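You operate a simulated robot arm through the tools that you are given. There is no shell and no other tool. Be economical: measure what you need, move in short steps, check, and stop when the job is done.

Carry out the task below with a simulated robot arm. There is one attempt and no reset: what you move stays moved.

## Task
Press the minus key two times.

It is judged by the outcome, as a careful person would: the job done as asked, and still so three seconds after it is handed in. It fails if anything else is knocked over, pushed out of place, dropped, spilled or broken.

## Robot
A 7-joint arm with a two-finger parallel gripper, fixed in place. Base frame: the origin is at the foot of the arm, x ahead of it, y to its left, z up. Lengths are in m, angles in degrees, forces in N, time in s.
Its first joint turns from -66.0 to 66.0 degrees. Payload 2.5 kg.
Tool frame: the origin (TCP) lies between the finger pads and is the grasp point; the fingertips stand 0.023 m ahead of it; z points along the fingers, y is the line along which they close. Largest opening 0.094 m; finger width 0.038, thickness 0.01; the body of the gripper, 0.054 by 0.096 m, starts 0.039 m behind the TCP.
Orientation is that of the tool frame in the base frame, as [roll, pitch, yaw] about the fixed x, y, z axes, in that order (R = Rz(yaw) Ry(pitch) Rx(roll)). With the fingers straight down and closing along the base's y, the tool's x points along the base's -x, its y along +y and its z along -z.

## Interface
- The arm moves only by the tool arm_command. Its argument "motion" is one flat list of numbers, 7 for each row, row after row: the shift along the tool's x, y, z in m, then the turn, a rotation vector about the tool's x, y, z in degrees, then the finger opening in m, from 0 to 0.094. In form: [x, y, z, ax, ay, az, grip, x, y, z, ax, ay, az, grip, ...]. A call has 1 to 8 rows; each row shifts and turns the commanded pose from where the row before left it, along the tool's axes as they then stand. Each row takes 0.2 s and may step no farther than 0.05 m and 8.6 degrees from the row before; otherwise, or with a gripper value out of range, the whole call is refused. A pose out of reach is approached as far as the arm can. The call stops where the force on the tool passes 40 N (or 10 N more than at its start, if that is more) or the arm is blocked; 0.2 s more then pass. The fingers move at their own pace (about 0.108 m/s each) and stop on an object; they squeeze with about 21 N. The grip force told is the motor's: it shows also when the fingers shut on nothing. Time passes only in rows, and 0.2 s behind the last, so rows that do not move let the fingers close. The reply holds the time, the measured pose of the TCP, the force on the tool along the base axes, the opening and the grip force, in the units named above and with some noise.
- Cameras (640 x 400 px; columns grow to the right, rows downward): "scene" is fixed at [0.1158, -0.4016, 0.5557]; the picture's right is [0.92, -0.40, 0.00], its down [-0.16, -0.35, -0.92] and it looks along [0.37, 0.84, -0.39] (base axes); focal length 341 px, centre (320, 200). "wrist" rides on the gripper at [-0.039, 0, -0.044] in the tool frame; the picture's right is [0.00, -1.00, 0.00], its down [0.97, 0.00, -0.24] and it looks along [0.24, 0.00, 0.97] (tool axes); focal length 218 px, centre (320, 200).
- get_image(camera): a new picture of that camera. The clock stands still meanwhile.
- measure_at(camera, pixels): for up to 12 pixels [column, row] of the newest picture of that camera ("zoom" is the newest enlarged one), the place [x, y, z] in the base frame of the surface seen there, good to about 0.003 m, but the place of the scene camera against the robot may be out by one fixed shift of up to 0.018 m in any direction. The clock stands still meanwhile.
- zoom(camera, box): a new picture of the part [left, top, right, bottom] of that camera's present view, enlarged. The clock stands still meanwhile.
- sign_off(): hands the job in; it is judged then, once.

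Keep the steps short. Do not move on a guess: measure, check each grasp and each placing, and mend mistakes. In all there are 60 turns and 22 pictures (those below and enlarged ones count). Leave the gripper open and the arm clear of the work at the hand-in unless told otherwise, and finish with a single line.

The tools are called after ">>>" by a JSON object that holds its "fn" and its "kwargs". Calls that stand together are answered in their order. arm_command: Moves the arm, as the interface text tells. Its arguments: {"type":"object","properties":{"motion":{"type":"array","items":{"type":"number"}}},"required":["motion"]} The other tools are called the same way: get_image (camera) takes a picture; measure_at (camera, pixels) gives the place of the surface under pixels of a picture; zoom (camera, box) takes an enlarged picture of a part of a camera's view; sign_off () hands the job in.

At the start:

```text
t: 0.0
position: [0.3361, 0.1871, 0.3609]
ee_rot: [-180.0, 0.0, -180.0]
contact_force: [-0.6, 0.3, 0.0]
gripper_width: 0.0939
gripper_force: 0.0
```

scene: 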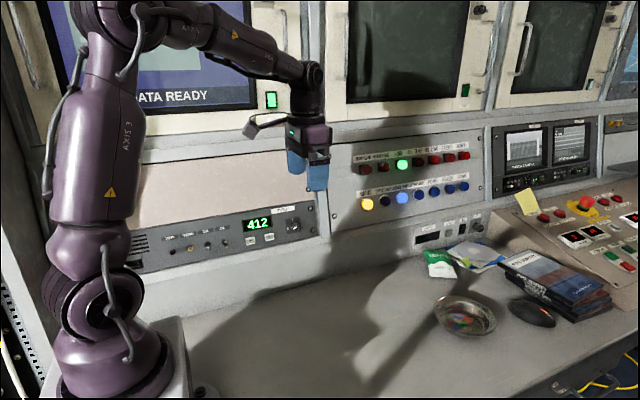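
wrist: 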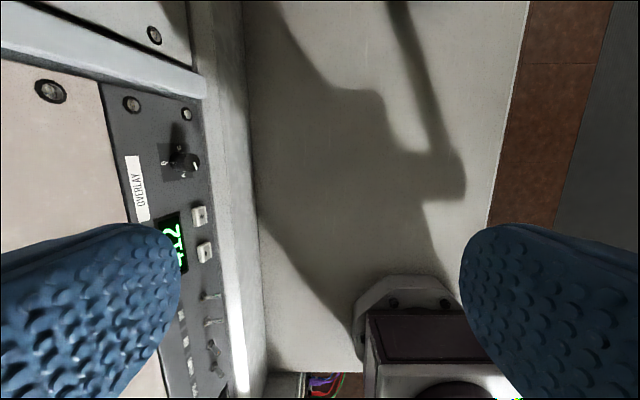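

I see a small panel with a "412" display and two white keys under it (scene about 252,240 and 268,237). I'll enlarge that to find the minus key.

>>> {"fn": "zoom", "kwargs": {"camera": "scene", "box": [220, 200, 320, 262]}}

>>> {"fn": "zoom", "kwargs": {"camera": "wrist", "box": [120, 140, 248, 280]}}

```text
6.40 times, centred on (270, 231) of scene
```

zoom: 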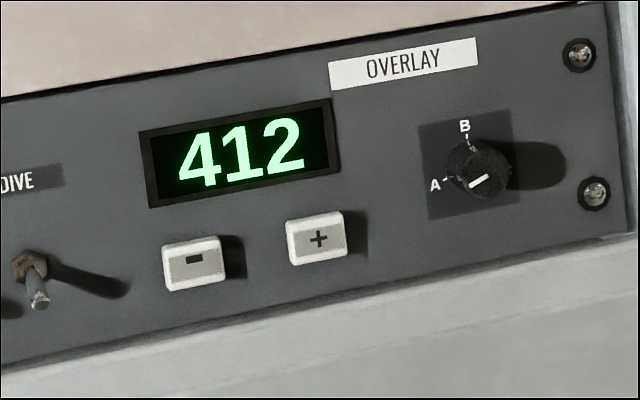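

```text
2.86 times, centred on (184, 210) of wrist
```

zoom: 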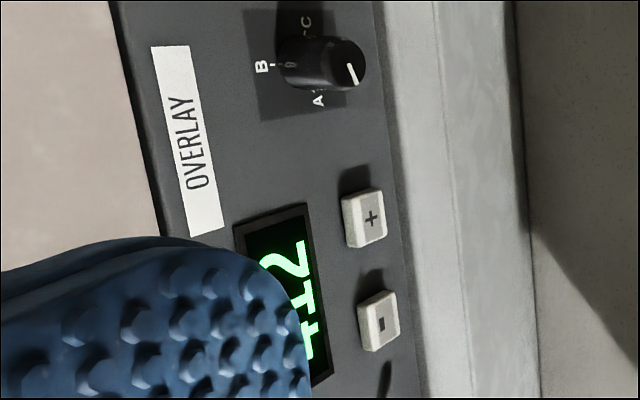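

The minus key is the left one (wrist zoom 380,322) and the plus key is at (364,217). I'll measure both keys and the panel around them.

>>> {"fn": "measure_at", "kwargs": {"camera": "zoom", "pixels": [[382, 322], [372, 300], [394, 340], [366, 217], [335, 260], [410, 270], [330, 185], [230, 120], [395, 160], [320, 55], [405, 385], [460, 300]]}}

>>> {"fn": "measure_at", "kwargs": {"camera": "scene", "pixels": [[250, 241], [269, 237], [260, 246], [240, 215], [290, 240], [226, 242], [295, 226]]}}

```text
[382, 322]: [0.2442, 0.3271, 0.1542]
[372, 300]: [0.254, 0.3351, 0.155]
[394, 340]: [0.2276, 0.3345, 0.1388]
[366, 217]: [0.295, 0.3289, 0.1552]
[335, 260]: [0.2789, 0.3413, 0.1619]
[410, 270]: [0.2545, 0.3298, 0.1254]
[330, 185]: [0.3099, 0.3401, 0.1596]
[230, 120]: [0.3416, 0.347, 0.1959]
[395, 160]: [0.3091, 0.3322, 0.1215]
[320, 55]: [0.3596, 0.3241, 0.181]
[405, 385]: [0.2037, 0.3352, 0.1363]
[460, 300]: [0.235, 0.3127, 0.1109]
```

```text
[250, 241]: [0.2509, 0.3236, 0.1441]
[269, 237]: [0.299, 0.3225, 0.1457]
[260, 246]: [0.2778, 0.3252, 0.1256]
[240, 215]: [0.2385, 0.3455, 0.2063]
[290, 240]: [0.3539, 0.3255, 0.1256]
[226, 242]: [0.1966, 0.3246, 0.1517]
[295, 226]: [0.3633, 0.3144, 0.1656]
```

The minus key's face is near (0.246, 0.327, 0.153), and the panel leans back about 12°. The plus key is 0.05 m to its right. I'll close the fingers and turn the tool -90° about its z, well above everything, so the fingers can later be tilted towards the panel.

>>> {"fn": "arm_command", "kwargs": {"motion": [0, 0, 0, 0, 0, -8.5, 0, 0, 0, 0, 0, 0, -8.5, 0, 0, 0, 0, 0, 0, -8.5, 0, 0, 0, 0, 0, 0, -8.5, 0, 0, 0, 0, 0, 0, -8.5, 0, 0, 0, 0, 0, 0, -8.5, 0, 0, 0, 0, 0, 0, -8.5, 0, 0, 0, 0, 0, 0, -8.5, 0]}}

```text
t: 1.8
position: [0.3369, 0.1858, 0.3608]
ee_rot: [180.0, 0.0, -111.8]
contact_force: [-0.7, 0.2, -0.2]
gripper_width: 0.0001
gripper_force: 21.7
```

Yaw is now 68° of the 90. I'll finish the remaining 22° and then tilt the fingers 42° towards +y.

>>> {"fn": "arm_command", "kwargs": {"motion": [0, 0, 0, 0, 0, -7.4, 0, 0, 0, 0, 0, 0, -7.4, 0, 0, 0, 0, 0, 0, -7.2, 0, 0, 0, 0, 0, -8.4, 0, 0, 0, 0, 0, 0, -8.4, 0, 0, 0, 0, 0, 0, -8.4, 0, 0, 0, 0, 0, 0, -8.4, 0, 0, 0, 0, 0, 0, -8.4, 0, 0]}}

```text
t: 3.6
position: [0.3365, 0.1858, 0.3606]
ee_rot: [-179.9, 42.0, -90.0]
contact_force: [-0.2, -0.3, -0.2]
gripper_width: 0.0
gripper_force: 21.0
```

Fingers now point forward and down. Next I move to a pre-press place at about (0.246, 0.255, 0.175), still some 4 cm short of the key.

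>>> {"fn": "arm_command", "kwargs": {"motion": [0.01464, 0.0181, 0.03687, 0, 0, 0, 0, 0.01464, 0.0181, 0.03687, 0, 0, 0, 0, 0.01464, 0.0181, 0.03687, 0, 0, 0, 0, 0.01464, 0.0181, 0.03687, 0, 0, 0, 0, 0.01464, 0.0181, 0.03687, 0, 0, 0, 0]}}

>>> {"fn": "get_image", "kwargs": {"camera": "wrist"}}

>>> {"fn": "get_image", "kwargs": {"camera": "scene"}}

```text
t: 4.8
position: [0.2447, 0.2554, 0.1775]
ee_rot: [180.0, 42.0, -90.1]
contact_force: [-0.4, 0.8, -0.5]
gripper_width: 0.0
gripper_force: 21.0
```

```text
17 pictures are left
```

wrist: 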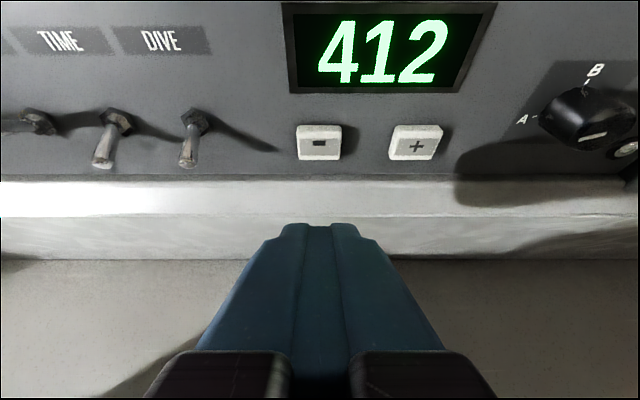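

```text
16 pictures are left
```

scene: 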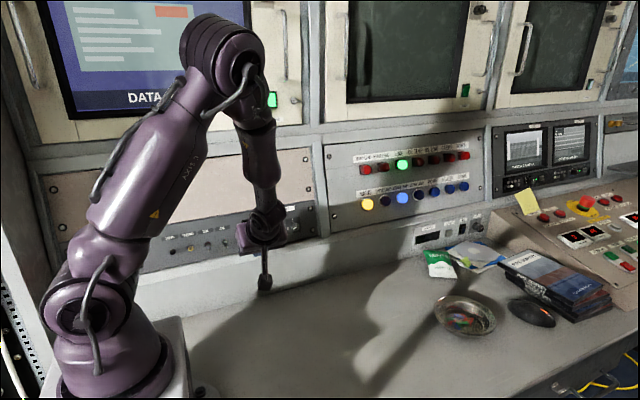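

The wrist view shows minus at (319,142), plus at (415,142), and the fingertip at (320,226). I'll measure the key face, the panel around it, the sill below and the fingertip.

>>> {"fn": "measure_at", "kwargs": {"camera": "wrist", "pixels": [[319, 142], [305, 130], [335, 130], [304, 154], [332, 154], [360, 142], [319, 110], [319, 172], [415, 142], [320, 200], [305, 228], [320, 228]]}}

```text
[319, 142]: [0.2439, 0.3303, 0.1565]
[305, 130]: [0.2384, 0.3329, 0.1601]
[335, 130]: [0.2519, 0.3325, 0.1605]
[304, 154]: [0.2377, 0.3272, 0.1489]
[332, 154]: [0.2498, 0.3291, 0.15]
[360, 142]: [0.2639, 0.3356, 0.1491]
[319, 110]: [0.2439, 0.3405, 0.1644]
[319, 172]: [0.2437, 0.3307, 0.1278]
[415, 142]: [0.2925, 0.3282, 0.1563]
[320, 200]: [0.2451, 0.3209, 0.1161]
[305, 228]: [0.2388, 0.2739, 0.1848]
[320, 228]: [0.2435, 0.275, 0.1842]
```

The key face centre is (0.244, 0.3295, 0.1555), about 7 mm proud of the panel, and the sill below stays clear. I'll go to TCP (0.244, 0.292, 0.158), about 1 cm short.

>>> {"fn": "arm_command", "kwargs": {"motion": [-0.0071, 0.0003, 0.0195, 0, 0, 0, 0, -0.00705, 0.0003, 0.0195, 0, 0, 0, 0, 0, 0, 0, 0, 0, 0, 0]}}

>>> {"fn": "get_image", "kwargs": {"camera": "wrist"}}

```text
t: 5.6
position: [0.2431, 0.2922, 0.1579]
ee_rot: [180.0, 42.0, -90.0]
contact_force: [0.5, -0.8, 0.5]
gripper_width: 0.0
gripper_force: 20.8
```

```text
15 pictures are left
```

wrist: 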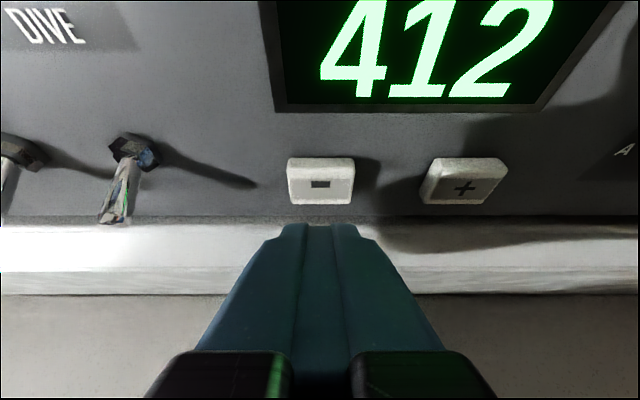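

The finger is lined up under the minus key at (320,183), and toggle and plus are clear of it. I'll push along +y in 2 mm steps, 8 mm in all, and read the force.

>>> {"fn": "arm_command", "kwargs": {"motion": [-0.00149, 0, 0.00134, 0, 0, 0, 0, -0.00149, 0, 0.00134, 0, 0, 0, 0, -0.00149, 0, 0.00134, 0, 0, 0, 0, -0.00149, 0, 0.00134, 0, 0, 0, 0]}}

```text
t: 6.6
position: [0.2442, 0.3004, 0.1568]
ee_rot: [-180.0, 42.0, -90.0]
contact_force: [-0.5, 0.2, -0.2]
gripper_width: 0.0001
gripper_force: 20.8
```

No contact yet. I'll advance 3 more millimetres in 1 mm steps.

>>> {"fn": "arm_command", "kwargs": {"motion": [-0.00074, 0, 0.00067, 0, 0, 0, 0, -0.00074, 0, 0.00067, 0, 0, 0, 0, -0.00074, 0, 0.00067, 0, 0, 0, 0]}}

>>> {"fn": "get_image", "kwargs": {"camera": "wrist"}}

```text
t: 7.4
position: [0.244, 0.3029, 0.1558]
ee_rot: [180.0, 42.0, -90.0]
contact_force: [-0.3, -2.5, 0.6]
gripper_width: 0.0
gripper_force: 21.0
```

```text
14 pictures are left
```

wrist: 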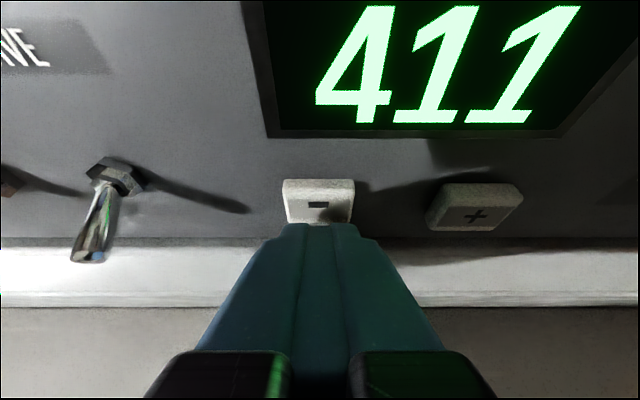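

The display now reads 411 with 2.5 N on the finger, so that is one press. I'll back off 8 mm to release the key and check the display.

>>> {"fn": "arm_command", "kwargs": {"motion": [0.00297, 0, -0.00268, 0, 0, 0, 0, 0.00297, 0, -0.00268, 0, 0, 0, 0, 0, 0, 0, 0, 0, 0, 0]}}

>>> {"fn": "get_image", "kwargs": {"camera": "wrist"}}

```text
t: 8.2
position: [0.244, 0.2948, 0.1568]
ee_rot: [-180.0, 42.0, -90.1]
contact_force: [-1.2, 0.0, 0.0]
gripper_width: 0.0
gripper_force: 21.5
```

```text
13 pictures are left
```

wrist: 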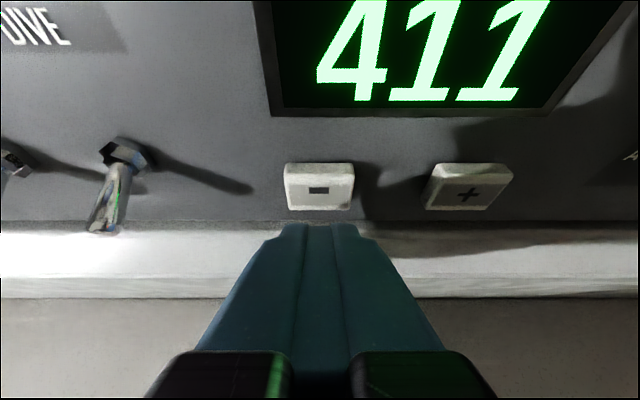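

The key is released and the display still reads 411. I'll make the same 8 mm stroke again for the second press.

>>> {"fn": "arm_command", "kwargs": {"motion": [-0.00149, 0, 0.00134, 0, 0, 0, 0, -0.00149, 0, 0.00134, 0, 0, 0, 0, -0.00149, 0, 0.00134, 0, 0, 0, 0, -0.00074, 0, 0.00067, 0, 0, 0, 0, -0.00074, 0, 0.00067, 0, 0, 0, 0]}}

>>> {"fn": "get_image", "kwargs": {"camera": "wrist"}}

```text
t: 9.4
position: [0.2457, 0.3033, 0.1563]
ee_rot: [-179.9, 42.0, -90.0]
contact_force: [-0.1, -2.9, -0.9]
gripper_width: 0.0
gripper_force: 21.5
```

```text
12 pictures are left
```

wrist: 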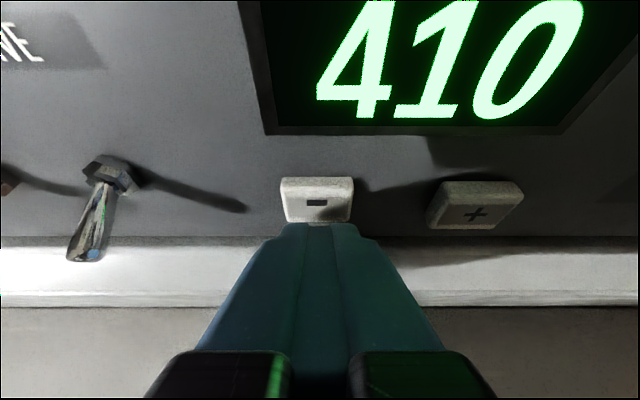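

The display reads 410, so both presses are done. I'll withdraw straight back along -y, then rise, and open the gripper last.

>>> {"fn": "arm_command", "kwargs": {"motion": [0.0149, 0, -0.0134, 0, 0, 0, 0, 0.0223, 0, -0.0201, 0, 0, 0, 0, 0.0223, 0, -0.0201, 0, 0, 0, 0, -0.0268, 0, -0.0297, 0, 0, 0, 0, -0.0268, 0, -0.0297, 0, 0, 0, 0, -0.0268, 0, -0.0297, 0, 0, 0, 0.094, 0, 0, 0, 0, 0, 0, 0.094, 0, 0, 0, 0, 0, 0, 0.094]}}

>>> {"fn": "get_image", "kwargs": {"camera": "wrist"}}

>>> {"fn": "get_image", "kwargs": {"camera": "scene"}}

```text
t: 11.2
position: [0.246, 0.2227, 0.276]
ee_rot: [-180.0, 42.0, -90.1]
contact_force: [-0.8, 0.7, 0.0]
gripper_width: 0.0939
gripper_force: 0.1
```

```text
11 pictures are left
```

wrist: 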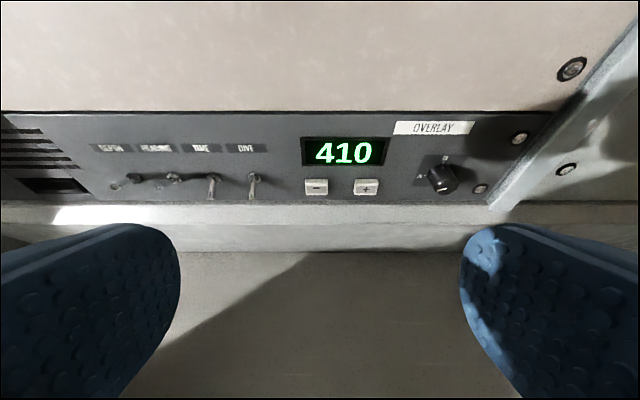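

```text
10 pictures are left
```

scene: 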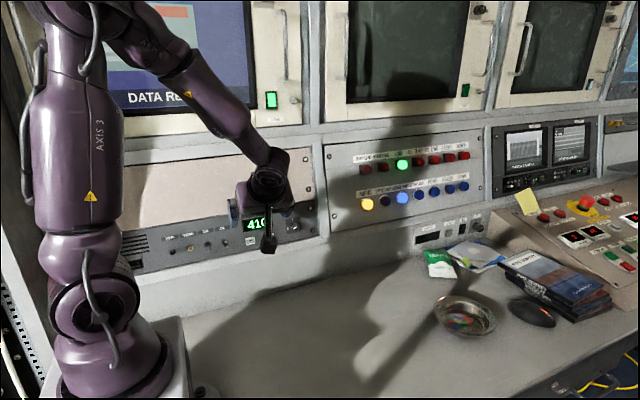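

The display holds at 410, nothing else has moved, the gripper is open and the arm is clear. I'm handing in now.

>>> {"fn": "sign_off", "kwargs": {}}

```text
The job is handed in.
```

I pressed the minus key twice and the display went from 412 to 410; nothing else was disturbed.
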